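You operate a simulated robot arm through the tools that you are given. There is no shell and no other tool. Be economical: measure what you need, move in short steps, check, and stop when the job is done.

You run a simulated robot arm. Do the job below in one go: nothing can be reset, and whatever is moved stays where it is left.

TASK
Glue the blue module with one shot at 2 bar.
Fine: seat it in the blue slide; afterwards pressure off, cup back under the nozzle.
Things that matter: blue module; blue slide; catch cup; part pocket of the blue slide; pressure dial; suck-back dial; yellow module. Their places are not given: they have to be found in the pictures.

Only the result counts: the job must be done as asked and must still hold three seconds after the hand-in. Knocking over, shifting, dropping, spilling or breaking anything else fails it.

THE ROBOT
A 5-joint arm with a two-finger parallel gripper, fixed in place. Base frame: the origin is at the foot of the arm, x ahead of it, y to its left, z up; the work surface is at about z = 12. Readings come in mm, degrees, newtons and seconds.
With the tool pointing down near the work surface it reaches from about 260 to 680 mm from the base axis. Its first joint turns from -66.0 to 66.0 degrees. The tool tilts only in the upright plane through the base axis and itself; it spins freely about its own axis. Payload 2.9 kg.
The tool frame sits at the grasp point between the pads (the TCP): z along the fingers, y along the line on which they close. The tips reach 30 mm beyond it. The gripper opens to 110 mm. The fingers are 20 mm wide and 10 mm thick; the gripper's body (48 by 112 mm) begins 55 mm behind the TCP.
Orientation is that of the tool frame in the base frame, as a unit quaternion [w, x, y, z]. With the fingers straight down and closing along the base's y, the tool's x points along the base's -x, its y along +y and its z along -z.

THE INTERFACE
- The arm moves only by the tool drive_tool. Its argument "motion" is a list of rows, each an object (a shift or turn left out is 0, a gripper value left out holds the last) with "dr": the turn, a rotation vector about the tool's x, y, z in units of 4 degrees (1.0 is 4 degrees), a list of three; "linear": the shift along the tool's x, y, z in units of 30 mm (1.0 is 30 mm), a list of three; "grip": the opening, from 0 (shut) to 1 (fully open). In form: [{"dr": [ax, ay, az], "linear": [tx, ty, tz], "grip": grip}, ...]. A call has 1 to 12 rows; each row shifts and turns the commanded pose from where the row before left it, along the tool's axes as they then stand. A call with a number of a shift or a turn outside -1 to 1 is refused whole. A row lasts 0.2 s, in which the tool goes at most 50 mm and 8.6 degrees; a call with a longer step from one row to the next is refused whole, and so is a gripper value outside its range. A pose out of reach is approached as far as the arm can. The call stops where the force on the tool passes 90 N (or 10 N more than at its start, if that is more) or the arm is blocked; 0.2 s more then pass. Each finger travels about 108 mm/s and halts on what it meets, pressing with about 32 N; the grip force reading is that of the motor and also rises with nothing between the fingers. The clock runs only during rows and for 0.2 s after the last one: add rows that do not move to give the fingers time. The reply holds the time, the measured pose of the TCP, the force on the tool along the base axes, the opening and the grip force, in the units named above and with some noise, with the torque about the TCP (base axes, N m) and any sound that the robot's microphone picked up.
- Cameras (640 x 400 px; columns grow to the right, rows downward): "scene" is fixed at [3.1, -435, 611.2]; the picture's right is [0.97, -0.26, 0.00], its down [-0.13, -0.50, -0.86] and it looks along [0.22, 0.83, -0.51] (base axes); focal length 360 px, centre (320, 200). "wrist" rides on the gripper at [72, 17, -103] in the tool frame; the picture's right is [-0.23, 0.97, 0.00], its down [-0.76, -0.18, -0.62] and it looks along [-0.61, -0.14, 0.78] (tool axes); focal length 222 px, centre (320, 200).
- get_image(camera): a new picture of that camera. It takes no simulated time.
- measure_at(camera, pixels): there is no depth. For up to 12 entries [column, row, z] of the newest picture of that camera ("zoom" is the newest enlarged one), the place [x, y] in the base frame at which the ray of that pixel passes the height z, good to about 2 mm. It takes no simulated time.
- inspect(camera, box): a new picture of the part [left, top, right, bottom] of that camera's present view, enlarged. It takes no simulated time.
- finish_job(): hands the job in; it is judged then, once.

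Go step by step. Measure first, check grasps and placings, and put right what went wrong. The budget is 80 turns and 54 pictures, counting those below and the enlarged ones. Unless the task says otherwise, let go and move clear before handing in, and close with one line.

The tools are called after "Request:" as name(argument=value, ...) on one line, values as JSON. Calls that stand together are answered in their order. drive_tool: Moves the arm, as the interface text tells. Its arguments: {"type":"object","properties":{"motion":{"type":"array","items":{"type":"object","properties":{"dr":{"type":"array","items":{"type":"number"}},"linear":{"type":"array","items":{"type":"number"}},"grip":{"type":"number"}}}}},"required":["motion"]} The other tools are called the same way: get_image (camera) takes a picture; measure_at (camera, pixels) gives the place at which the rays of pixels pass given heights; inspect (camera, box) takes an enlarged picture of a part of a camera's view; finish_job () hands the job in.

At the start:

```text
t: 0.0
position: [245.5, 307.4, 407.2]
orientation: [0.0, 0.0, 1.0, 0.0]
contact_force: [0.0, 1.1, -0.1]
torque: [0.02, 0.0, -0.02]
gripper_width: 110.0
gripper_force: 0.1
```

scene: 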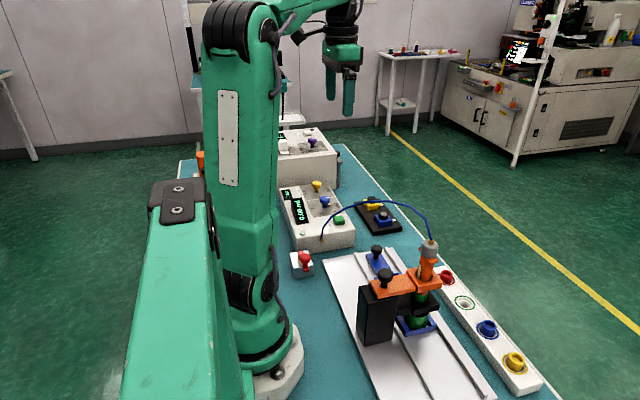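
wrist: 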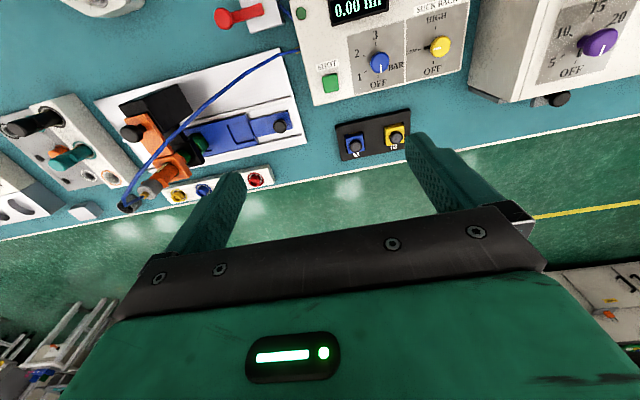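

The pictures show the dispenser box with dials, a rig with slides, and a tray with the blue and yellow modules. I'll enlarge the key areas.

Request:
inspect(camera="wrist", box=[90, 60, 330, 210])

Request:
inspect(camera="wrist", box=[280, 0, 480, 160])

Request:
inspect(camera="scene", box=[320, 230, 560, 400])

Request:
inspect(camera="scene", box=[260, 120, 420, 280])

```text
2.67 times, centred on (210, 135) of wrist
```

zoom: 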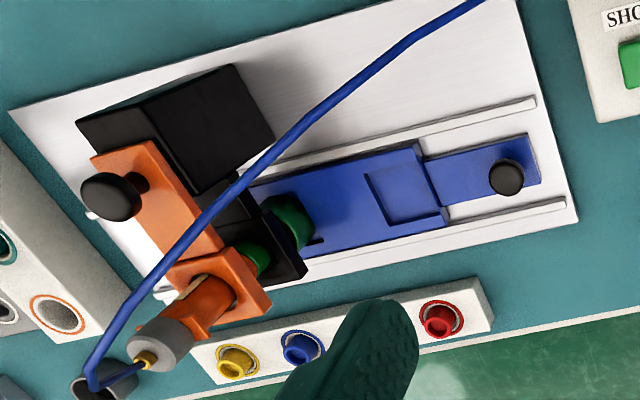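

```text
2.50 times, centred on (380, 80) of wrist
```

zoom: 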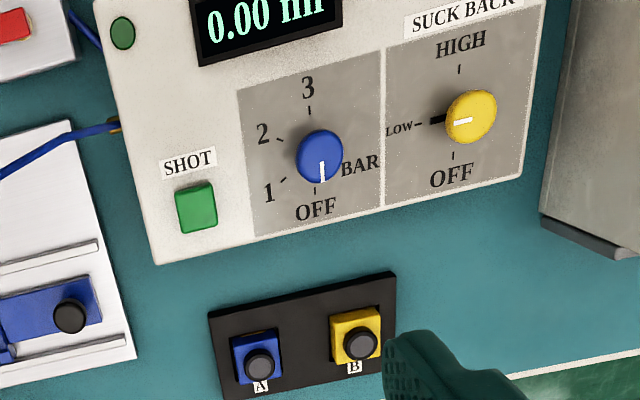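

```text
2.35 times, centred on (440, 315) of scene
```

zoom: 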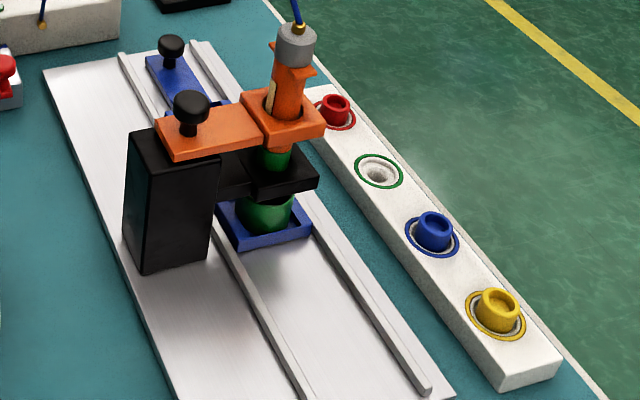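

```text
2.50 times, centred on (340, 200) of scene
```

zoom: 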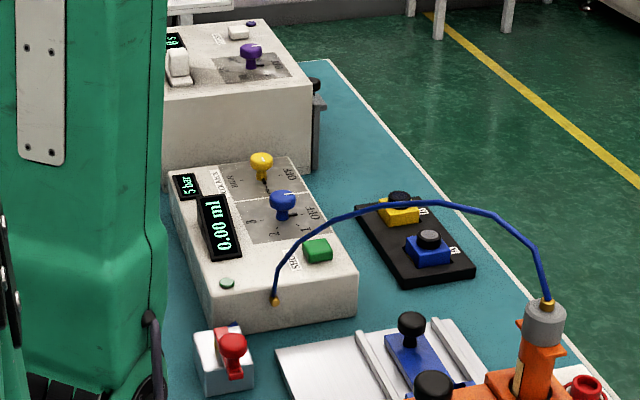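

The pressure dial points to OFF and the suck-back to LOW. I'll triangulate points from both cameras at two heights.

Request:
measure_at(camera="wrist", pixels=[[380, 62, 60], [380, 62, 120], [440, 46, 60], [440, 46, 120], [330, 84, 60], [330, 84, 120], [355, 146, 20], [355, 146, 60], [396, 137, 20], [396, 137, 60], [280, 126, 20], [280, 126, 60]])

Request:
measure_at(camera="scene", pixels=[[325, 200, 60], [325, 200, 120], [317, 184, 60], [317, 184, 120], [339, 219, 60], [339, 219, 120], [383, 215, 20], [383, 215, 60], [372, 199, 20], [372, 199, 60], [376, 250, 20], [376, 250, 60]])

```text
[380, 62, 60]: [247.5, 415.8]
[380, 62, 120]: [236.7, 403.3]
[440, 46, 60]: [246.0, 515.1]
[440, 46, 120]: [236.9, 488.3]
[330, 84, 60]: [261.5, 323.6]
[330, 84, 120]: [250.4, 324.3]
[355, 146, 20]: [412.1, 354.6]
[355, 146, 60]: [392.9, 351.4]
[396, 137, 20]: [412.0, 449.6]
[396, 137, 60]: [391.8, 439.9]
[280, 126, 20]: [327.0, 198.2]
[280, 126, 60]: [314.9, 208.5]
```

```text
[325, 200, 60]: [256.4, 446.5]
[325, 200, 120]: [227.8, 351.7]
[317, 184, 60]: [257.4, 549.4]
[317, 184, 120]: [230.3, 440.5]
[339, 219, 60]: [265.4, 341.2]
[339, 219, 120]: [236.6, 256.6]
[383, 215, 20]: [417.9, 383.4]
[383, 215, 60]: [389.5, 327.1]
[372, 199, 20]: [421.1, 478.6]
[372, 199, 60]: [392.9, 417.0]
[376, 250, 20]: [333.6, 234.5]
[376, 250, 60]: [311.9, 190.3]
```

Heights: dials ≈83, SHOT ≈72, module knobs ≈42 at (402,353) blue, slide knob (319,205,47). Lower for a closer look.

Request:
drive_tool(motion=[{"linear": [0, 0, 1]}, {"linear": [0, 0, 1]}, {"linear": [0, 0, 1]}, {"linear": [0, 0, 1]}, {"linear": [0, 0, 1]}, {}])

Request:
get_image(camera="wrist")

```text
t: 1.4
position: [245.8, 310.0, 256.0]
orientation: [0.0, 0.0, 1.0, 0.0]
contact_force: [0.1, -0.1, -0.3]
torque: [-0.02, 0.01, 0.01]
gripper_width: 110.0
gripper_force: 0.1
```

```text
47 pictures are left
```

wrist: 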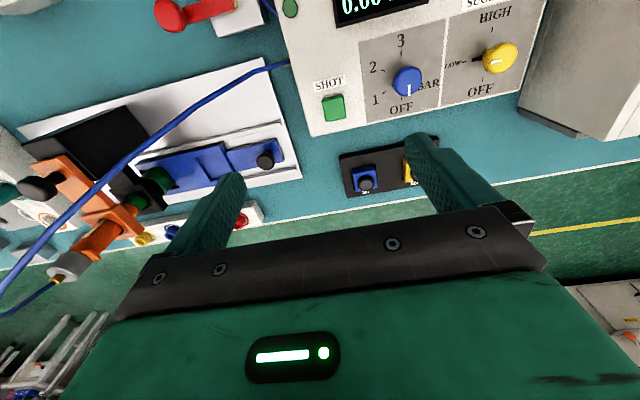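

Request:
inspect(camera="wrist", box=[310, 110, 470, 210])

Request:
inspect(camera="wrist", box=[110, 120, 310, 245])

Request:
inspect(camera="scene", box=[330, 190, 450, 265])

Request:
inspect(camera="scene", box=[360, 230, 460, 340])

```text
4.00 times, centred on (390, 160) of wrist
```

zoom: 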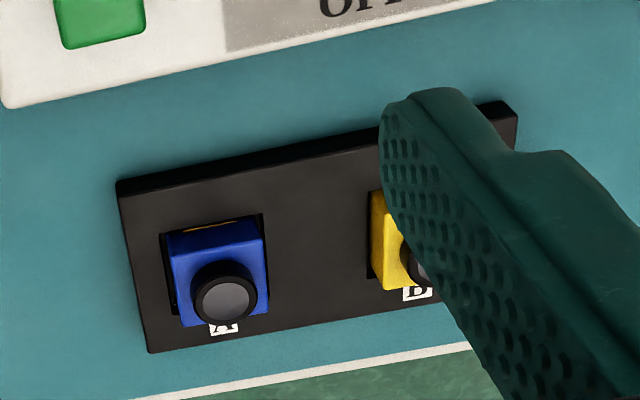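

```text
3.20 times, centred on (210, 182) of wrist
```

zoom: 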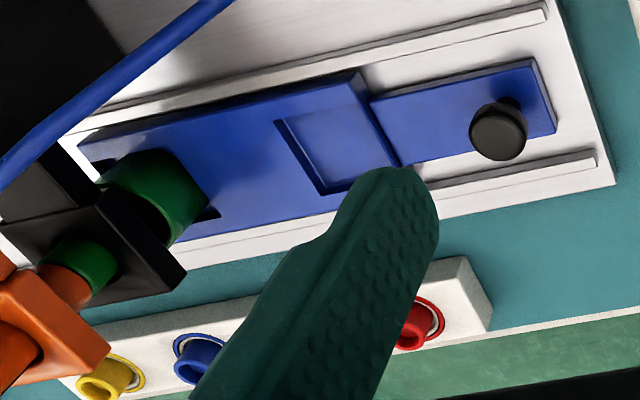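

```text
5.33 times, centred on (390, 228) of scene
```

zoom: 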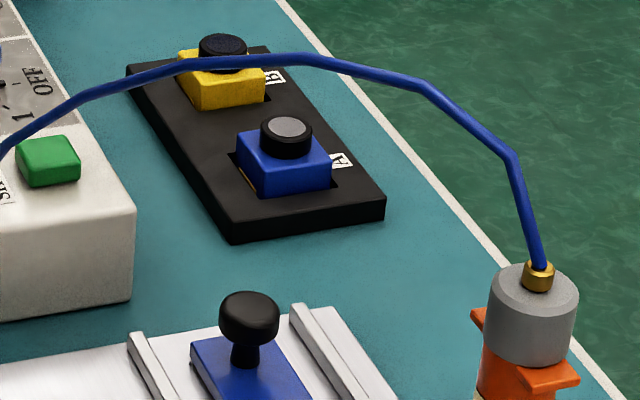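

```text
3.64 times, centred on (410, 285) of scene
```

zoom: 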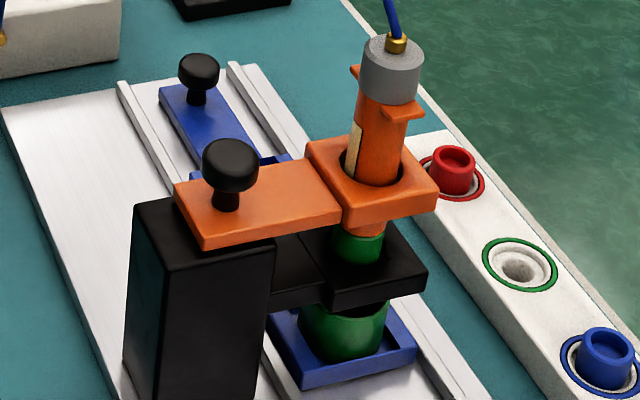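

The module sits square in the tray with the lens centred, and the slide's open pocket is visible at wrist (196..235, 143..180). I'll measure sizes.

Request:
measure_at(camera="wrist", pixels=[[352, 168.7, 30], [375.5, 163.7, 30], [377, 186, 30], [355, 191, 30], [366, 185.5, 42], [339.5, 156.2, 22], [438.8, 135, 22], [347, 198, 22]])

Request:
measure_at(camera="wrist", pixels=[[196, 157, 25], [210, 180, 25], [221, 143, 25], [235, 171, 25], [226, 150, 25], [282, 157, 25], [275, 138, 25], [265, 160, 47]])

Request:
measure_at(camera="scene", pixels=[[374, 222, 22], [392, 219, 22], [384, 210, 22], [374, 214, 30], [383, 226, 30], [392, 222, 30], [383, 215, 42]])

```text
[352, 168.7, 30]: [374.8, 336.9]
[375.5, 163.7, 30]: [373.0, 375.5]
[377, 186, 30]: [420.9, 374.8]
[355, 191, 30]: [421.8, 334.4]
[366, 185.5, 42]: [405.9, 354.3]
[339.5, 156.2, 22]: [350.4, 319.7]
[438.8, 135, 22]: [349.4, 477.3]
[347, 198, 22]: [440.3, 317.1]
```

```text
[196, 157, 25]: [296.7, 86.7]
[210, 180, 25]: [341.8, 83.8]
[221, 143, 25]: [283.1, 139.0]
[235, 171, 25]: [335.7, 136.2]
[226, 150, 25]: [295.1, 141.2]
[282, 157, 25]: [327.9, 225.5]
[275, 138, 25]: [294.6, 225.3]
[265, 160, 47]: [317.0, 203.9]
```

```text
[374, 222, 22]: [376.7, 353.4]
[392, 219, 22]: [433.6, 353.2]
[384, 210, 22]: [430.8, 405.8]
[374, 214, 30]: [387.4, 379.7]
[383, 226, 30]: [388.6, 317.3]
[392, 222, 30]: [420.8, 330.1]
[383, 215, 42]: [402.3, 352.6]
```

I'll triangulate the hose and the nozzle head before moving that way.

Request:
measure_at(camera="wrist", pixels=[[52, 282, 150], [52, 282, 220], [127, 155, 150], [127, 155, 220], [60, 215, 150], [60, 215, 220], [38, 188, 100], [38, 188, 180], [175, 118, 150], [175, 118, 220]])

Request:
measure_at(camera="scene", pixels=[[431, 241, 150], [431, 241, 220], [425, 220, 150], [425, 220, 220], [408, 206, 150], [408, 206, 220], [390, 201, 150], [390, 201, 220], [360, 204, 150], [360, 204, 220], [386, 277, 100], [386, 277, 180]])

```text
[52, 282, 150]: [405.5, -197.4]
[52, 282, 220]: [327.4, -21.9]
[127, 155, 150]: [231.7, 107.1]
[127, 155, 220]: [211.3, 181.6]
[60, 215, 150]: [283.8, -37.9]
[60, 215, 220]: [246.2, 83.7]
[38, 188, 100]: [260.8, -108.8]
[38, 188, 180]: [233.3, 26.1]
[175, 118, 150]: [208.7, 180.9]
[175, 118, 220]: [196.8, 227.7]
```

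```text
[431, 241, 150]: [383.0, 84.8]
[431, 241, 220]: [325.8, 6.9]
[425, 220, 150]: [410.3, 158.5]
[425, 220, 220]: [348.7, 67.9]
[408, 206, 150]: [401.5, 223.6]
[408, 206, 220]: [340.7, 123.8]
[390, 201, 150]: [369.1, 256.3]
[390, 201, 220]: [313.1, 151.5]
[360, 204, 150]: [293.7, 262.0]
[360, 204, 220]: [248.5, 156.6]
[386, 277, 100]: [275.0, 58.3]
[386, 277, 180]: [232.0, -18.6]
```

Nozzle is near (319,-2) and the hose arcs on the base side. I'll spin the tool 90° so the camera looks toward -y along the slide.

Request:
drive_tool(motion=[{"dr": [0, 0, 1]}, {"dr": [0, 0, 1]}, {"dr": [0, 0, 1]}, {"dr": [0, 0, 1]}, {"dr": [0, 0, 1]}, {"dr": [0, 0, 1]}, {"dr": [0, 0, 1]}, {"dr": [0, 0, 1]}, {"dr": [0, 0, 1]}, {"dr": [0, 0, 1]}, {"dr": [0, 0, 1]}, {"dr": [0, 0, 1]}])

Request:
drive_tool(motion=[{"dr": [0, 0, 1]}, {"dr": [0, 0, 1]}, {"dr": [0, 0, 1]}, {"dr": [0, 0, 1]}, {"dr": [0, 0, 1]}, {"dr": [0, 0, 1]}, {"dr": [0, 0, 1]}, {"dr": [0, 0, 1]}, {"dr": [0, 0, 1]}, {"dr": [0, 0, 1]}, {"dr": [0, 0, 0.5]}, {"linear": [0, 1, 0]}])

Request:
drive_tool(motion=[{"linear": [-0.5, 1, 0]}, {"linear": [-0.5, 0.6, 0]}, {}])

Request:
get_image(camera="wrist")

```text
t: 4.0
position: [244.0, 309.6, 257.8]
orientation: [0.001, 0.407, 0.913, 0.0]
contact_force: [-0.2, -0.1, 0.0]
torque: [-0.02, -0.01, -0.02]
gripper_width: 110.1
gripper_force: 0.1
```

```text
t: 6.6
position: [274.9, 308.8, 256.0]
orientation: [0.0, 0.708, 0.706, 0.0]
contact_force: [-0.3, -0.1, 0.7]
torque: [0.0, -0.01, 0.0]
gripper_width: 110.1
gripper_force: 0.0
```

```text
t: 7.4
position: [323.3, 278.2, 255.8]
orientation: [0.0, 0.707, 0.707, 0.0]
contact_force: [0.9, 0.3, -0.3]
torque: [0.02, -0.02, 0.01]
gripper_width: 110.0
gripper_force: 0.0
```

```text
42 pictures are left
```

wrist: 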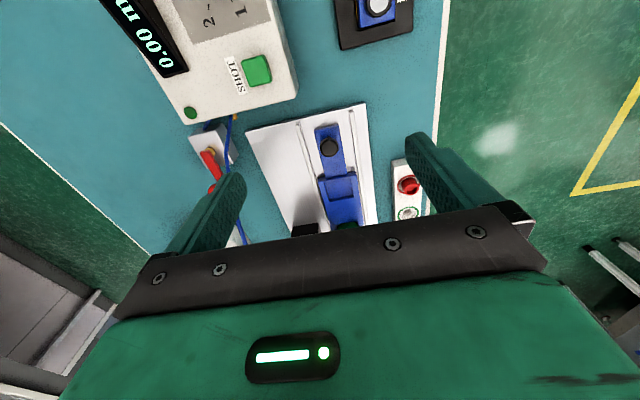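

Request:
inspect(camera="wrist", box=[280, 110, 400, 230])

Request:
inspect(camera="wrist", box=[330, 0, 420, 56])

```text
3.33 times, centred on (340, 170) of wrist
```

zoom: 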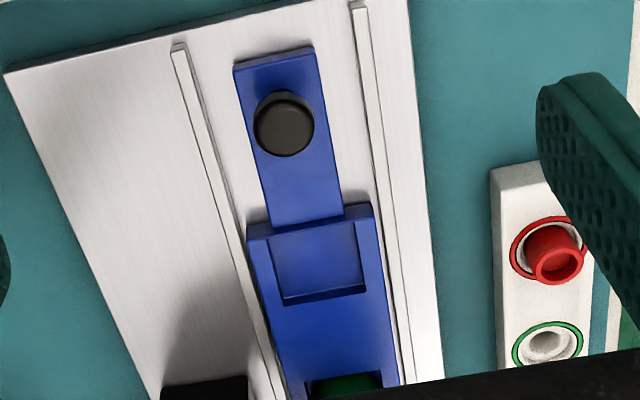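

```text
7.11 times, centred on (375, 28) of wrist
```

zoom: 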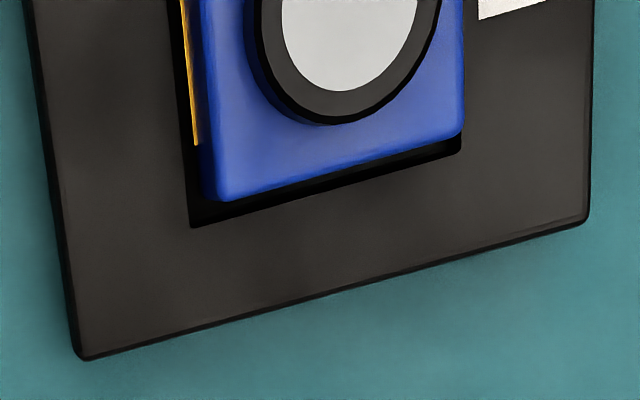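

Request:
measure_at(camera="wrist", pixels=[[313.9, 130.1, 15], [313.9, 130.1, 35], [324.1, 182, 25], [350.2, 176.6, 25], [328.9, 201.8, 25], [354.1, 197.6, 25], [330, 147, 47], [318.1, 178, 25], [355, 171.5, 25], [376, 3, 42]])

Request:
measure_at(camera="scene", pixels=[[366, 254.2, 15], [366, 254.2, 35]])

```text
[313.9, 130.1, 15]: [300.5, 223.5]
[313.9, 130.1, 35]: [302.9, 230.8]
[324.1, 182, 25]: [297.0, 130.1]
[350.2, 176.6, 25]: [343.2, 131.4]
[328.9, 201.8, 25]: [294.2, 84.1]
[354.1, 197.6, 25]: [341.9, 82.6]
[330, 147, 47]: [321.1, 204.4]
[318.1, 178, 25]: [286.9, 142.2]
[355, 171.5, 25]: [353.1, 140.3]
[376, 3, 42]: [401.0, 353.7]
```

```text
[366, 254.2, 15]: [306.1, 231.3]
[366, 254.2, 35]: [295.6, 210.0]
```

Request:
inspect(camera="scene", box=[370, 245, 420, 276])

Request:
inspect(camera="scene", box=[360, 195, 410, 235])

```text
12.80 times, centred on (395, 260) of scene
```

zoom: 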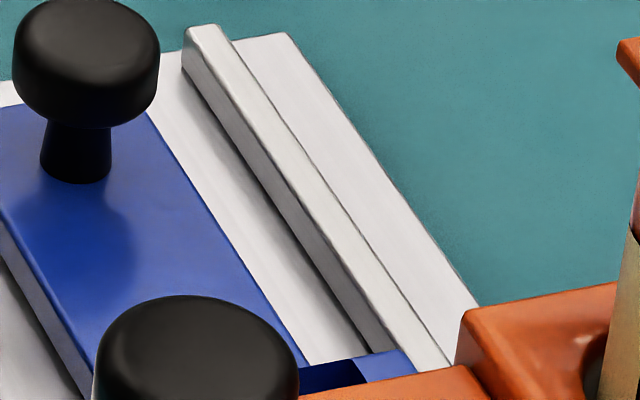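

```text
10.00 times, centred on (385, 215) of scene
```

zoom: 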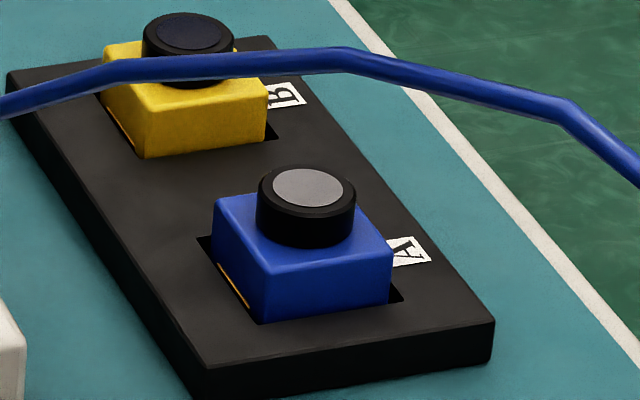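

Request:
measure_at(camera="scene", pixels=[[401.4, 271.6, 20], [401.4, 271.6, 30], [374.5, 214.8, 30], [379.5, 222.2, 30], [392.2, 220, 30], [374.5, 214.8, 40], [379.5, 222.2, 40], [392.2, 220, 40], [383.7, 213.7, 40], [383.7, 213.7, 50], [378.8, 213.7, 45], [388.6, 213.7, 45]])

Request:
measure_at(camera="wrist", pixels=[[378.5, 2, 40], [378.5, 2, 50], [355, 171.5, 20], [355, 171.5, 30], [393.7, 18.8, 25], [393.7, 18.8, 35], [360, 27.5, 25], [360, 27.5, 35]])

```text
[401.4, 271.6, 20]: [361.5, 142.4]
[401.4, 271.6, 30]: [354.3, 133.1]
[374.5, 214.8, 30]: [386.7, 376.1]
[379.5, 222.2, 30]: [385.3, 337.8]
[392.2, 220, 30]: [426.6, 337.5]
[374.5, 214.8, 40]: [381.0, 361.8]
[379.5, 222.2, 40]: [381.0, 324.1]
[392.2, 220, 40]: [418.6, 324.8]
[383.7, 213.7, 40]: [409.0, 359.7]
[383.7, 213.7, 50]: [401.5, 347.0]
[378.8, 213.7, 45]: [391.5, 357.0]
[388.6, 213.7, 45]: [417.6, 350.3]
```

```text
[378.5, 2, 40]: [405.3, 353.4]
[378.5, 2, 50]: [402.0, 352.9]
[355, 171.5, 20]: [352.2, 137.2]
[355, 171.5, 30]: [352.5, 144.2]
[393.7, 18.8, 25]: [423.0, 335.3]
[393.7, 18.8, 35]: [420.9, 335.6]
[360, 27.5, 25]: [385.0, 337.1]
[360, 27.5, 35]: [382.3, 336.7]
```

Slide top z≈23.5, pocket centre ≈(319,106), module lens ≈(403,354), top z≈46, Ø≈26. Moving above the blue module.

Request:
drive_tool(motion=[{"linear": [0.842, 0.886, 0], "grip": 0.55}, {"linear": [0.842, 0.886, 0]}, {"linear": [0.842, 0.886, 0]}, {"linear": [0, 0, 1]}, {"linear": [0, 0, 1]}, {"linear": [0, 0, 1]}, {"linear": [0, 0, 0.7]}, {}])

Request:
get_image(camera="wrist")

```text
t: 9.2
position: [403.5, 353.4, 148.3]
orientation: [0.0, 0.707, 0.707, 0.0]
contact_force: [0.0, -0.2, 0.1]
torque: [0.02, 0.03, -0.05]
gripper_width: 60.5
gripper_force: 0.1
```

```text
37 pictures are left
```

wrist: 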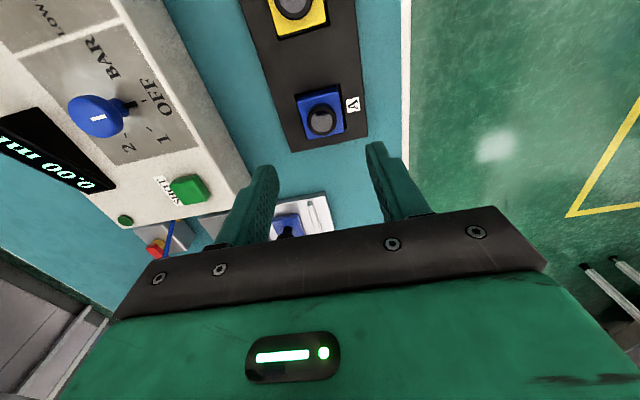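

Request:
measure_at(camera="wrist", pixels=[[321, 121, 46], [299, 97, 31], [340, 90, 31], [344, 131, 31], [305, 139, 31]])

```text
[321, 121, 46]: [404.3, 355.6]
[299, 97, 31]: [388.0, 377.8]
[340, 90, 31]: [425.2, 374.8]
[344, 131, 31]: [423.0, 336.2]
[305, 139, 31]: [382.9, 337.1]
```

Lens centre is ≈(404,355.5); I'll correct and descend to z≈64, then close.

Request:
drive_tool(motion=[{"linear": [0.07, 0.02, 1]}, {"linear": [0, 0, 1]}, {"linear": [0, 0, 0.5]}, {"linear": [0, 0, 0.3]}, {}, {"grip": 0.3}, {"grip": 0.15}, {"grip": 0.15}, {"grip": 0.15}])

Request:
inspect(camera="scene", box=[330, 150, 430, 240])

```text
t: 11.2
position: [404.3, 355.9, 63.0]
orientation: [0.0, 0.707, 0.707, 0.0]
contact_force: [-0.2, 0.2, 0.0]
torque: [-0.01, 0.0, 0.0]
gripper_width: 26.7
gripper_force: 32.2
```

```text
4.44 times, centred on (380, 195) of scene
```

zoom: 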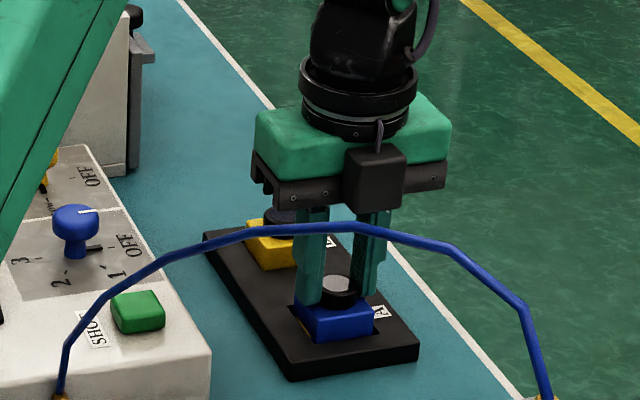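

The lens is gripped (26.7 mm). I'll lift 45 mm and carry it above the pocket.

Request:
drive_tool(motion=[{"linear": [0, 0, -0.5]}, {"linear": [0, 0, -1]}, {"linear": [-0.926, -0.316, 0]}, {"linear": [-0.926, -0.316, 0]}, {"linear": [-0.926, -0.316, 0]}, {"linear": [-0.926, -0.316, 0]}, {"linear": [-0.926, -0.316, 0]}, {"linear": [-0.926, -0.316, 0]}, {"linear": [-0.926, -0.316, 0]}, {"linear": [-0.926, -0.316, 0]}, {"linear": [-0.926, -0.316, 0]}, {}])

Request:
get_image(camera="wrist")

Request:
get_image(camera="scene")

```text
t: 13.8
position: [317.0, 104.7, 106.4]
orientation: [0.0, 0.707, 0.707, 0.0]
contact_force: [-0.2, 0.5, -1.5]
torque: [0.0, 0.04, 0.0]
gripper_width: 27.0
gripper_force: 32.4
```

```text
35 pictures are left
```

wrist: 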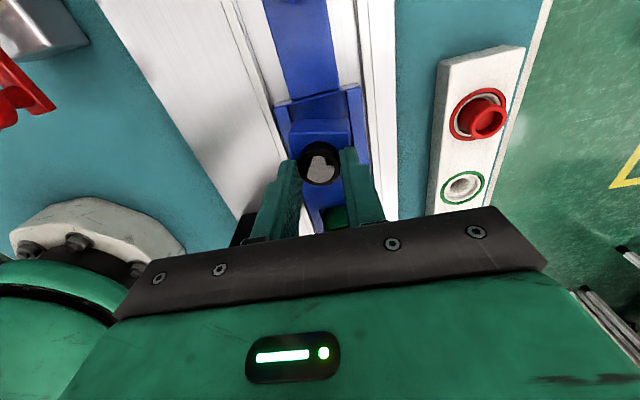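

```text
34 pictures are left
```

scene: 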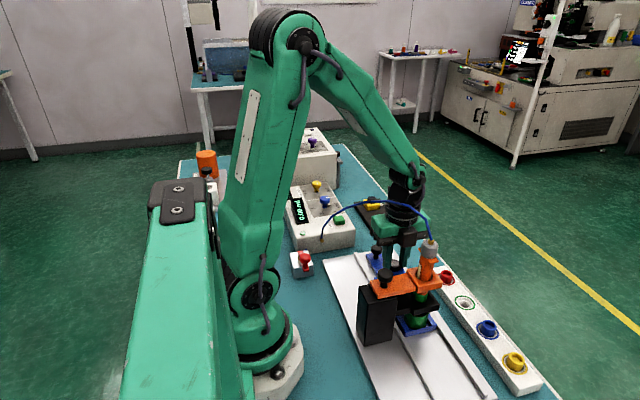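

Request:
inspect(camera="wrist", box=[250, 80, 390, 240])

```text
2.50 times, centred on (320, 160) of wrist
```

zoom: 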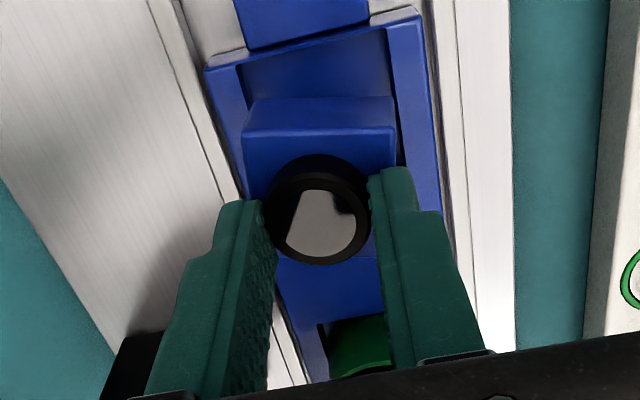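

Request:
measure_at(camera="wrist", pixels=[[287.2, 106, 23.5], [347.2, 91.2, 23.5], [274, 108, 23.5], [360.4, 85.2, 23.5], [321, 171, 89.5], [354, 146, 23.5], [290, 133, 75], [350, 131, 75], [300, 160, 23.5]])

```text
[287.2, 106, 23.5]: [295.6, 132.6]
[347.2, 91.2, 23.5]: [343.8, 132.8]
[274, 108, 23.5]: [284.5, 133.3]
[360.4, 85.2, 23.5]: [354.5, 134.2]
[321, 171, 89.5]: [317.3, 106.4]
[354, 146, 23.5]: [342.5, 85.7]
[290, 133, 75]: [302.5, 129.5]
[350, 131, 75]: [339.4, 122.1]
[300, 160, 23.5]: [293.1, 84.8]
```

Pocket centre ≈(319.5,107); correct +2.5/+2 mm and lower in stages.

Request:
drive_tool(motion=[{"linear": [0.07, 0.083, 0]}, {"linear": [0, 0, 0.5]}, {"linear": [0, 0, 0.5]}, {"linear": [0, 0, 0.1]}, {}])

Request:
inspect(camera="wrist", box=[250, 80, 390, 240])

```text
t: 14.7
position: [322.9, 109.3, 81.6]
orientation: [0.0, 0.707, 0.707, 0.001]
contact_force: [-4.9, -6.4, 19.8]
torque: [-0.26, -0.22, 0.09]
gripper_width: 27.1
gripper_force: 31.9
stopped in row 4: the force on the tool passed its limit at 108 N (the readings are from after the stop); the commanded pose is now the measured one
```

```text
2.50 times, centred on (320, 160) of wrist
```

zoom: 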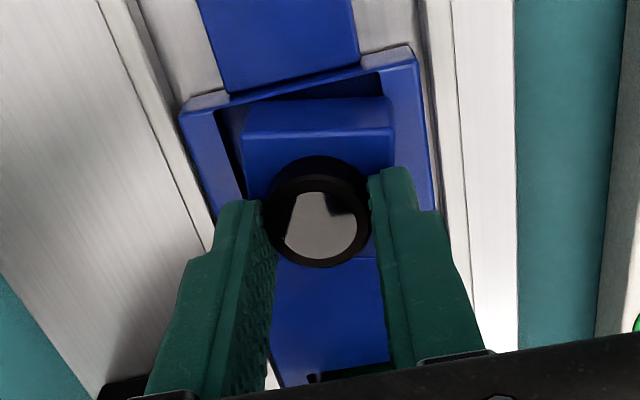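

Contact came early: torque says the +x bottom edge is on the rim. I'll lift 10 mm and recheck.

Request:
drive_tool(motion=[{"linear": [0, 0, -0.35]}, {}, {}])

Request:
get_image(camera="wrist")

Request:
inspect(camera="scene", box=[360, 220, 440, 290])

```text
t: 15.5
position: [320.0, 108.9, 90.8]
orientation: [0.0, 0.707, 0.707, 0.0]
contact_force: [0.1, 0.7, -0.5]
torque: [-0.03, -0.02, -0.02]
gripper_width: 26.8
gripper_force: 32.0
```

```text
31 pictures are left
```

wrist: 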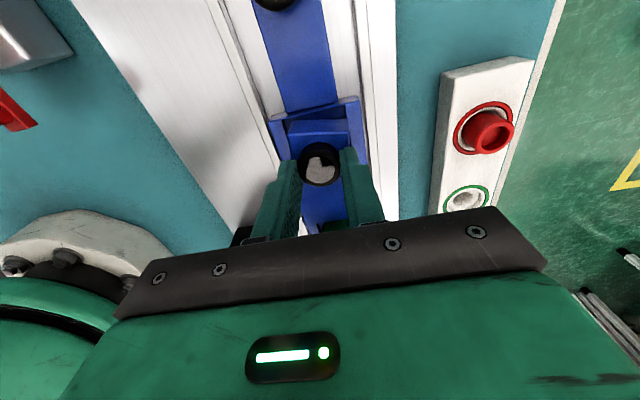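

```text
5.71 times, centred on (400, 255) of scene
```

zoom: 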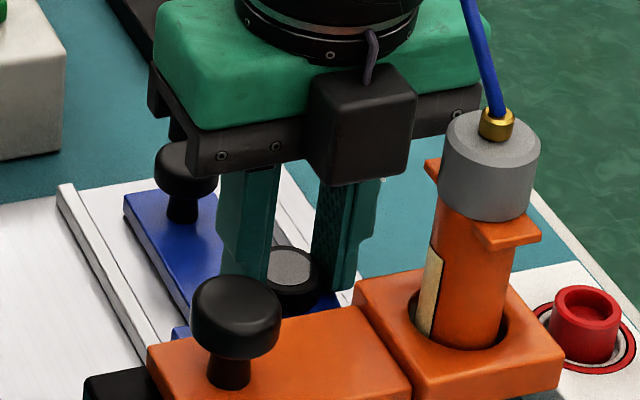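

Request:
inspect(camera="wrist", box=[255, 85, 385, 185])

Request:
measure_at(camera="wrist", pixels=[[273, 3, 47]])

```text
4.00 times, centred on (320, 135) of wrist
```

zoom: 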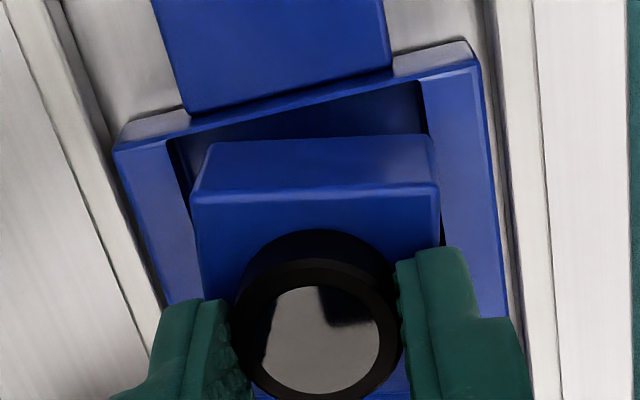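

```text
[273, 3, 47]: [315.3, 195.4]
```

Request:
measure_at(camera="wrist", pixels=[[288, 133.7, 58.8], [349.5, 132.5, 58.8], [292, 121.5, 42], [347.5, 118.7, 42], [268.7, 122, 23.5], [359.5, 102, 23.5], [282, 120, 23.5], [345, 106.2, 23.5], [282, 120, 33], [345, 106.2, 33], [320, 168, 74]])

```text
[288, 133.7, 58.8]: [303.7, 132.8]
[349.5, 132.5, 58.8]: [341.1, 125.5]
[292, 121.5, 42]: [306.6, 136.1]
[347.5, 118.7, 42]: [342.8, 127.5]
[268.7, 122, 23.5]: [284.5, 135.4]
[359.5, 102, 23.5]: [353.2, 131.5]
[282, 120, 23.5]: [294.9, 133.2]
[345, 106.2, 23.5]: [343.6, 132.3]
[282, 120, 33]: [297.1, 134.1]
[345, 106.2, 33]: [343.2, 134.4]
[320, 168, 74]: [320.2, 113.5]
```

The module sits yawed about -11° in the grip (its edge goes (304,133)→(341,125.5)). I'll spin the tool to compensate.

Request:
drive_tool(motion=[{"dr": [0, 0, -0.9]}, {"dr": [0, 0, -0.9]}, {"dr": [0, 0, -0.95]}, {}])

Request:
inspect(camera="wrist", box=[255, 85, 385, 185])

```text
t: 16.5
position: [320.7, 109.8, 91.4]
orientation: [0.0, 0.636, 0.772, 0.0]
contact_force: [0.4, -0.4, -1.3]
torque: [0.02, -0.01, 0.01]
gripper_width: 27.0
gripper_force: 32.0
```

```text
4.00 times, centred on (320, 135) of wrist
```

zoom: 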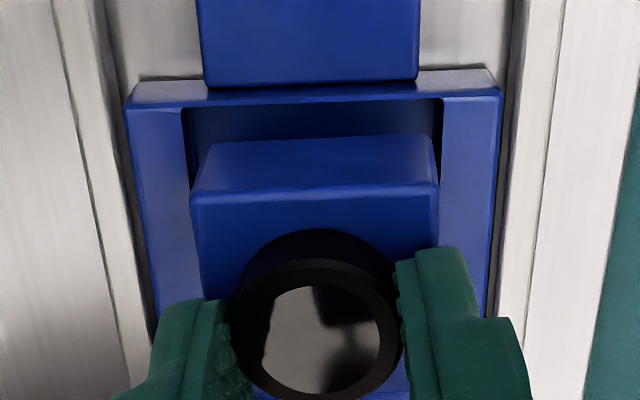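

Request:
measure_at(camera="zoom", pixels=[[183, 110, 25], [443, 99, 25], [208, 145, 42], [428, 136, 42], [192, 195, 58.8], [438, 190, 58.8], [126, 110, 25], [500, 93, 25]])

```text
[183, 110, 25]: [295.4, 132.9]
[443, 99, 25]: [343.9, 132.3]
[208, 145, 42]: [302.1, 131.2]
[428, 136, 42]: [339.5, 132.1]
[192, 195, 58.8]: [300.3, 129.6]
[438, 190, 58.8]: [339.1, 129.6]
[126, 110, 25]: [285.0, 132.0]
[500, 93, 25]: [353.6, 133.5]
```

Aligned now; shift -2.5 mm in y and lower gently.

Request:
drive_tool(motion=[{"linear": [-0.078, -0.035, 0]}, {"linear": [0, 0, 0.3]}, {"linear": [0, 0, 0.2]}, {"linear": [0, 0, 0.1]}, {"linear": [0, 0, 0.1]}, {}])

Request:
inspect(camera="wrist", box=[255, 85, 385, 185])

```text
t: 17.9
position: [321.4, 107.8, 74.4]
orientation: [0.002, 0.636, 0.772, 0.002]
contact_force: [-15.1, -10.0, 73.1]
torque: [-0.48, 0.81, 0.03]
gripper_width: 26.8
gripper_force: 32.4
```

```text
4.00 times, centred on (320, 135) of wrist
```

zoom: 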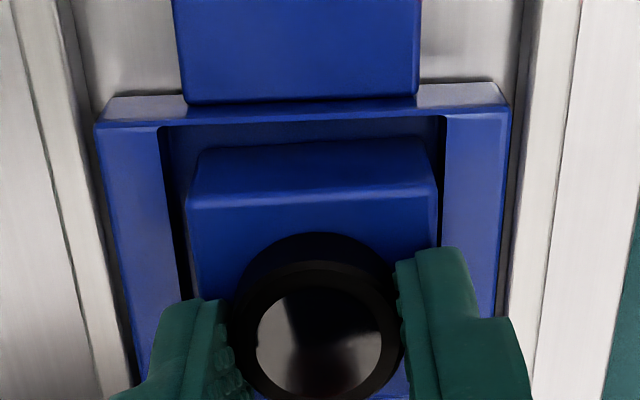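

Request:
inspect(camera="scene", box=[380, 240, 430, 280])

Request:
measure_at(camera="wrist", pixels=[[279, 117, 23.5], [351, 114, 23.5], [265, 115, 23.5], [366.5, 111.5, 23.5]])

```text
10.00 times, centred on (405, 260) of scene
```

zoom: 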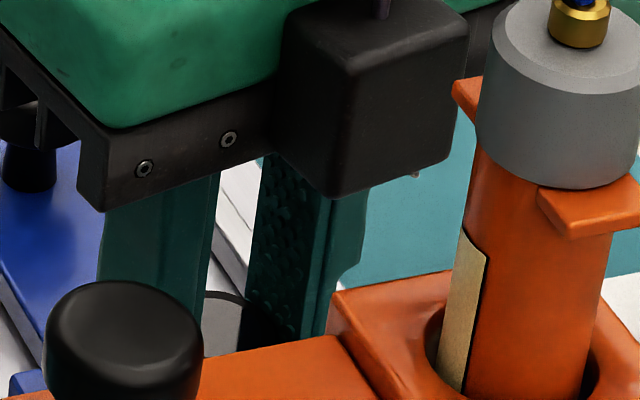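

```text
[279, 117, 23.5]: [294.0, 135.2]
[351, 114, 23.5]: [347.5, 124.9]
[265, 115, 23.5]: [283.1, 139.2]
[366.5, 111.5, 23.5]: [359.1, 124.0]
```

Contact is centred with 73 N, likely floor contact with some grip slip. I'll relieve the press, then check with a new picture before opening.

Request:
drive_tool(motion=[{"linear": [0, 0, -0.12]}, {}])

Request:
get_image(camera="wrist")

```text
t: 18.5
position: [319.7, 107.1, 74.7]
orientation: [0.0, 0.636, 0.772, 0.001]
contact_force: [3.1, 0.3, 7.3]
torque: [0.1, -0.21, -0.03]
gripper_width: 27.0
gripper_force: 31.9
```

```text
25 pictures are left
```

wrist: 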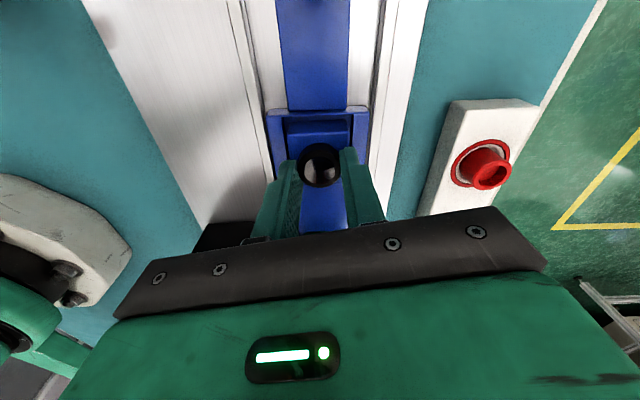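

Force is nearly gone. Open the fingers and rise to inspect.

Request:
drive_tool(motion=[{"grip": 0.35}, {"grip": 0.5}, {}, {"linear": [0, 0, -0.5]}, {"linear": [0, 0, -1]}, {"linear": [0.5, 0, -1]}, {"linear": [0.5, 0, 0]}, {}])

Request:
inspect(camera="wrist", box=[240, 100, 400, 210])

```text
t: 20.3
position: [314.9, 135.6, 149.0]
orientation: [0.0, 0.636, 0.772, 0.0]
contact_force: [0.3, 0.6, -0.3]
torque: [0.02, 0.03, -0.01]
gripper_width: 54.9
gripper_force: 0.1
```

```text
3.64 times, centred on (320, 155) of wrist
```

zoom: 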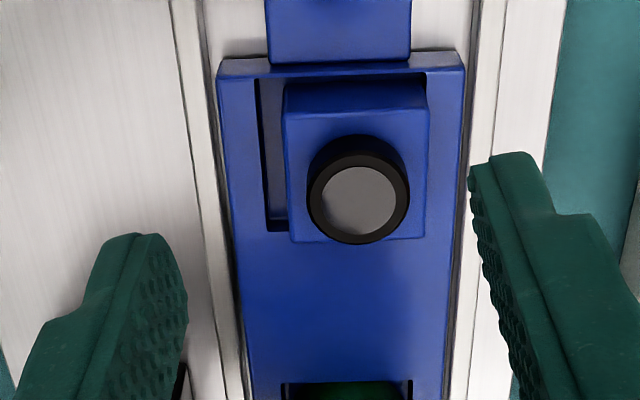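

Request:
measure_at(camera="zoom", pixels=[[285, 118, 42], [430, 107, 42], [425, 238, 42], [290, 242, 42], [257, 78, 30], [268, 232, 30], [427, 72, 30], [218, 75, 30], [464, 66, 30], [285, 86, 20], [425, 80, 20], [360, 200, 57]])

Request:
inspect(camera="scene", box=[360, 240, 430, 290])

```text
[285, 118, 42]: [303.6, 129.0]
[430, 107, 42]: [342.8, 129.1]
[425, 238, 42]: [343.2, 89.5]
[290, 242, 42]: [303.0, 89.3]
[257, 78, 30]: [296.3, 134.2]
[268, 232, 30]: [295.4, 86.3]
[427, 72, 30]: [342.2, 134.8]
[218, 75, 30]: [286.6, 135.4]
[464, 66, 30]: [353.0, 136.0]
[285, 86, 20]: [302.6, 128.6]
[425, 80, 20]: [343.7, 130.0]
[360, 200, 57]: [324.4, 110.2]
```

```text
8.00 times, centred on (395, 265) of scene
```

zoom: 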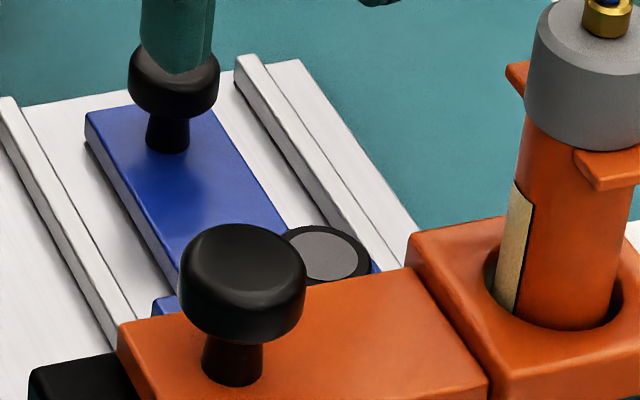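

Request:
measure_at(camera="scene", pixels=[[395.8, 271.9, 35], [395.8, 271.9, 45], [395.8, 271.9, 55], [401.4, 271.6, 33]])

Request:
get_image(camera="wrist")

```text
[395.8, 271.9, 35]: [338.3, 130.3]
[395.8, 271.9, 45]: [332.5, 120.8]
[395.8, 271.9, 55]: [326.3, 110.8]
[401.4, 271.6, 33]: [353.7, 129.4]
```

```text
22 pictures are left
```

wrist: 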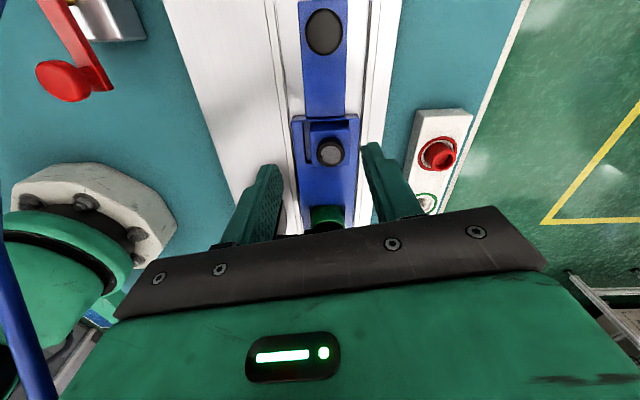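

The module is in the pocket (lens top z≈55, at (324.5,110)) but against the +x wall. I'll regrip the lens and centre it to x≈319.7.

Request:
drive_tool(motion=[{"linear": [-0.893, 0.149, 0]}, {"linear": [0, 0, 1]}, {"linear": [0, 0, 1]}, {"linear": [0, 0, 0.43]}, {}, {"grip": 0.35}, {"grip": 0.25}, {"grip": 0.2}, {}])

```text
t: 22.3
position: [322.8, 110.6, 77.3]
orientation: [0.0, 0.636, 0.771, 0.0]
contact_force: [-1.9, -0.2, -0.7]
torque: [0.03, 0.06, 0.04]
gripper_width: 26.5
gripper_force: 32.7
```

Request:
drive_tool(motion=[{"linear": [0.01, -0.05, 0]}, {"linear": [0.01, -0.05, 0]}, {"linear": [0, 0, 0.08]}, {}])

```text
t: 23.3
position: [322.2, 111.0, 75.5]
orientation: [0.001, 0.636, 0.772, 0.001]
contact_force: [-7.4, 1.2, 33.9]
torque: [-0.03, 0.29, 0.0]
gripper_width: 26.6
gripper_force: 32.5
```

Request:
drive_tool(motion=[{"linear": [0, 0, -0.08]}, {"linear": [0.01, -0.07, 0]}, {}, {"grip": 0.3}, {"grip": 0.4}, {"grip": 0.5}, {}, {"linear": [0, 0, -1]}, {"linear": [0, 0, -1]}, {"linear": [1, 0, -0.5]}, {}])

Request:
inspect(camera="wrist", box=[240, 90, 400, 210])

```text
t: 25.7
position: [310.9, 141.4, 152.5]
orientation: [0.001, 0.636, 0.772, 0.0]
contact_force: [-0.1, 0.3, 0.6]
torque: [-0.01, -0.02, 0.02]
gripper_width: 55.0
gripper_force: 0.1
```

```text
3.33 times, centred on (320, 150) of wrist
```

zoom: 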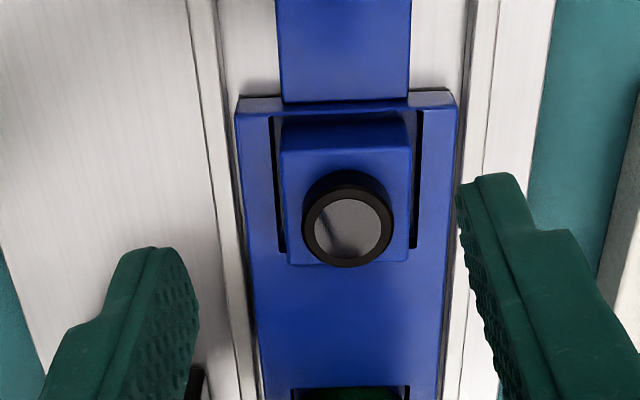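

Module is centred in the pocket. Next, move above the pressure dial for a close look.

Request:
drive_tool(motion=[{"linear": [0, 0, -1]}, {"linear": [0.887, 0.172, -0.3]}, {"linear": [0.887, 0.172, 0]}, {"linear": [0.887, 0.172, 0]}, {"linear": [0.887, 0.172, 0]}, {"linear": [0.887, 0.172, 0]}, {"linear": [0.887, 0.172, 0]}, {"linear": [0.887, 0.172, 0]}, {"linear": [0.76, -0.42, 0]}, {"linear": [0.76, -0.42, 0]}, {"linear": [0.76, -0.42, 0]}, {"linear": [0.76, -0.42, 0]}])

Request:
get_image(camera="wrist")

```text
t: 28.3
position: [245.0, 410.3, 191.5]
orientation: [-0.001, 0.637, 0.771, 0.0]
contact_force: [0.9, 0.6, 0.6]
torque: [0.0, 0.03, 0.0]
gripper_width: 55.1
gripper_force: 0.0
```

```text
20 pictures are left
```

wrist: 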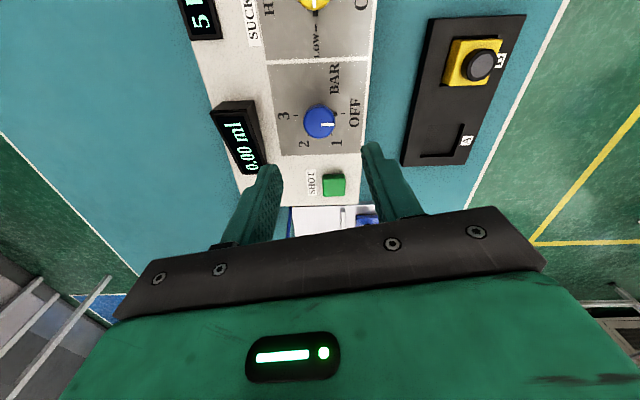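

Request:
inspect(camera="wrist", box=[260, 60, 380, 160])

```text
4.00 times, centred on (320, 110) of wrist
```

zoom: 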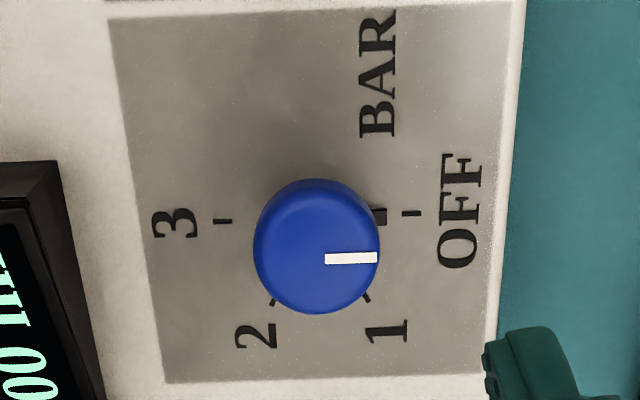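

Request:
measure_at(camera="zoom", pixels=[[410, 213, 62], [222, 221, 62], [367, 298, 62], [274, 302, 62], [317, 257, 83], [317, 257, 90], [327, 259, 83], [378, 258, 83], [254, 250, 83], [380, 245, 83]])

```text
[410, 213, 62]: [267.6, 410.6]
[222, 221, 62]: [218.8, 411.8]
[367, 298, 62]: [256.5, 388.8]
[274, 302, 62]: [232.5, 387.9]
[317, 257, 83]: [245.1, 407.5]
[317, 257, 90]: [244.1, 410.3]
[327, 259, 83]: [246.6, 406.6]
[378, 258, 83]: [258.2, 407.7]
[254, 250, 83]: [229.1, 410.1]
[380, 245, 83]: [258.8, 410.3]
```

Dial centre (243.3,411), stops 60° apart; 2 is 120° clockwise. I'll descend and grip the knob.

Request:
drive_tool(motion=[{"linear": [0.02, -0.045, 0.5]}, {"linear": [0, 0, 1]}, {"linear": [0, 0, 1]}, {"linear": [0, 0, 0.5]}, {}, {"grip": 0.35}, {"grip": 0.2}, {"grip": 0.2}, {}])

```text
t: 30.3
position: [244.3, 409.0, 100.0]
orientation: [0.0, 0.635, 0.772, 0.0]
contact_force: [-4.9, 0.3, -2.7]
torque: [0.09, 0.1, -0.09]
gripper_width: 29.2
gripper_force: 45.2
```

Request:
drive_tool(motion=[{"dr": [0, 0, 1]}, {"dr": [0, 0, 1]}, {"dr": [0, 0, 1]}, {"dr": [0, 0, 1]}, {"dr": [0, 0, 1]}, {"dr": [0, 0, 1]}, {"dr": [0, 0, 1]}, {"dr": [0, 0, 1]}, {"dr": [0, 0, 1]}, {"dr": [0, 0, 1]}])

Request:
drive_tool(motion=[{"dr": [0, 0, 1]}, {"dr": [0, 0, 1]}, {"dr": [0, 0, 1]}, {"dr": [0, 0, 1]}, {"dr": [0, 0, 1]}, {"dr": [0, 0, 1]}, {"dr": [0, 0, 1]}, {"dr": [0, 0, 1]}, {"dr": [0, 0, 1]}, {"dr": [0, 0, 1]}])

Request:
inspect(camera="scene", box=[270, 160, 370, 230])

```text
t: 32.5
position: [257.0, 403.2, 99.0]
orientation: [0.0, 0.844, 0.537, -0.001]
contact_force: [-64.6, 31.1, 5.0]
torque: [0.89, 1.31, 0.1]
gripper_width: 57.7
gripper_force: 35.6
out of reach, approached as far as the arm can: row 9, 10
stopped in row 10: the force on the tool passed its limit at 100 N (the readings are from after the stop); the commanded pose is now the measured one
```

```text
t: 32.8
position: [256.4, 402.7, 99.5]
orientation: [0.0, 0.844, 0.537, 0.0]
contact_force: [-61.8, 32.3, 5.0]
torque: [0.67, 1.39, 0.1]
gripper_width: 56.2
gripper_force: 34.1
out of reach, approached as far as the arm can: row 1
stopped in row 1: the force on the tool passed its limit at 99 N (the readings are from after the stop); the commanded pose is now the measured one
```

```text
5.71 times, centred on (320, 195) of scene
```

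zoom: 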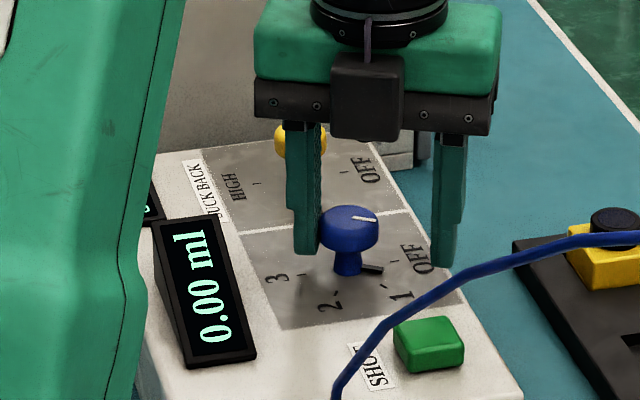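

The wrist spin ran out at about 115° and the fingers slipped off; the knob turned only partway. I'll open, lift and unwind the spin.

Request:
drive_tool(motion=[{"grip": 0.75}, {"grip": 0.75}, {"linear": [0, 0, -1]}, {"linear": [0, 0, -1]}, {"linear": [0, 0, -1], "dr": [0, 0, -1]}, {"dr": [0, 0, -1]}, {"dr": [0, 0, -1]}, {"dr": [0, 0, -1]}, {"dr": [0, 0, -1]}, {"dr": [0, 0, -1]}, {"dr": [0, 0, -1]}, {"dr": [0, 0, -1]}])

Request:
drive_tool(motion=[{"dr": [0, 0, -1]}, {"dr": [0, 0, -1]}, {"dr": [0, 0, -1]}, {"dr": [0, 0, -1]}, {"dr": [0, 0, -1]}, {"dr": [0, 0, -1]}, {"dr": [0, 0, -1]}, {"dr": [0, 0, -1]}, {"dr": [0, 0, -1]}, {"dr": [0, 0, -1]}, {"dr": [0, 0, -1]}, {"dr": [0, 0, -1]}])

Request:
drive_tool(motion=[{"dr": [0, 0, -1]}, {"dr": [0, 0, -1]}, {"dr": [0, 0, -1]}, {"dr": [0, 0, -1]}, {"dr": [0, 0, -1]}, {"dr": [0, 0, -1]}, {"dr": [0, 0, -1]}, {"dr": [0, 0, -1]}, {"dr": [0, 0, -1]}, {"dr": [0, 0, -1]}, {"dr": [0, 0, -1]}, {}])

Request:
inspect(camera="scene", box=[280, 170, 350, 230])

```text
t: 35.4
position: [262.8, 397.7, 189.4]
orientation: [0.0, 0.668, 0.744, 0.0]
contact_force: [0.4, 0.2, -0.4]
torque: [0.01, 0.02, -0.01]
gripper_width: 82.6
gripper_force: 0.0
```

```text
t: 38.0
position: [262.3, 400.0, 189.0]
orientation: [0.001, 0.308, 0.951, 0.0]
contact_force: [-0.1, 0.3, 0.7]
torque: [-0.01, 0.0, 0.01]
gripper_width: 82.5
gripper_force: 0.0
```

```text
t: 40.6
position: [263.0, 398.2, 189.8]
orientation: [0.0, -0.071, 0.997, 0.0]
contact_force: [0.5, 0.0, 0.6]
torque: [-0.01, 0.0, -0.03]
gripper_width: 82.6
gripper_force: 0.1
```

```text
6.67 times, centred on (315, 200) of scene
```

zoom: 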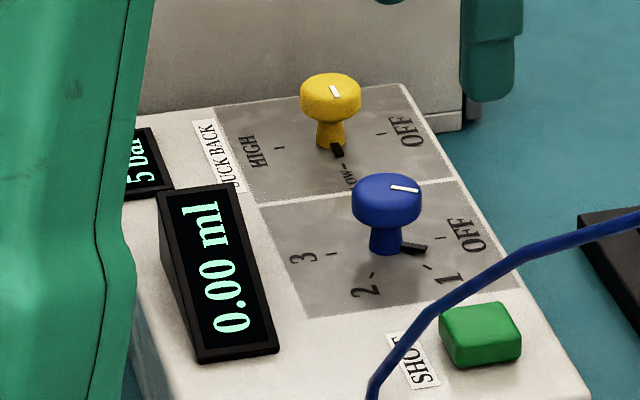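

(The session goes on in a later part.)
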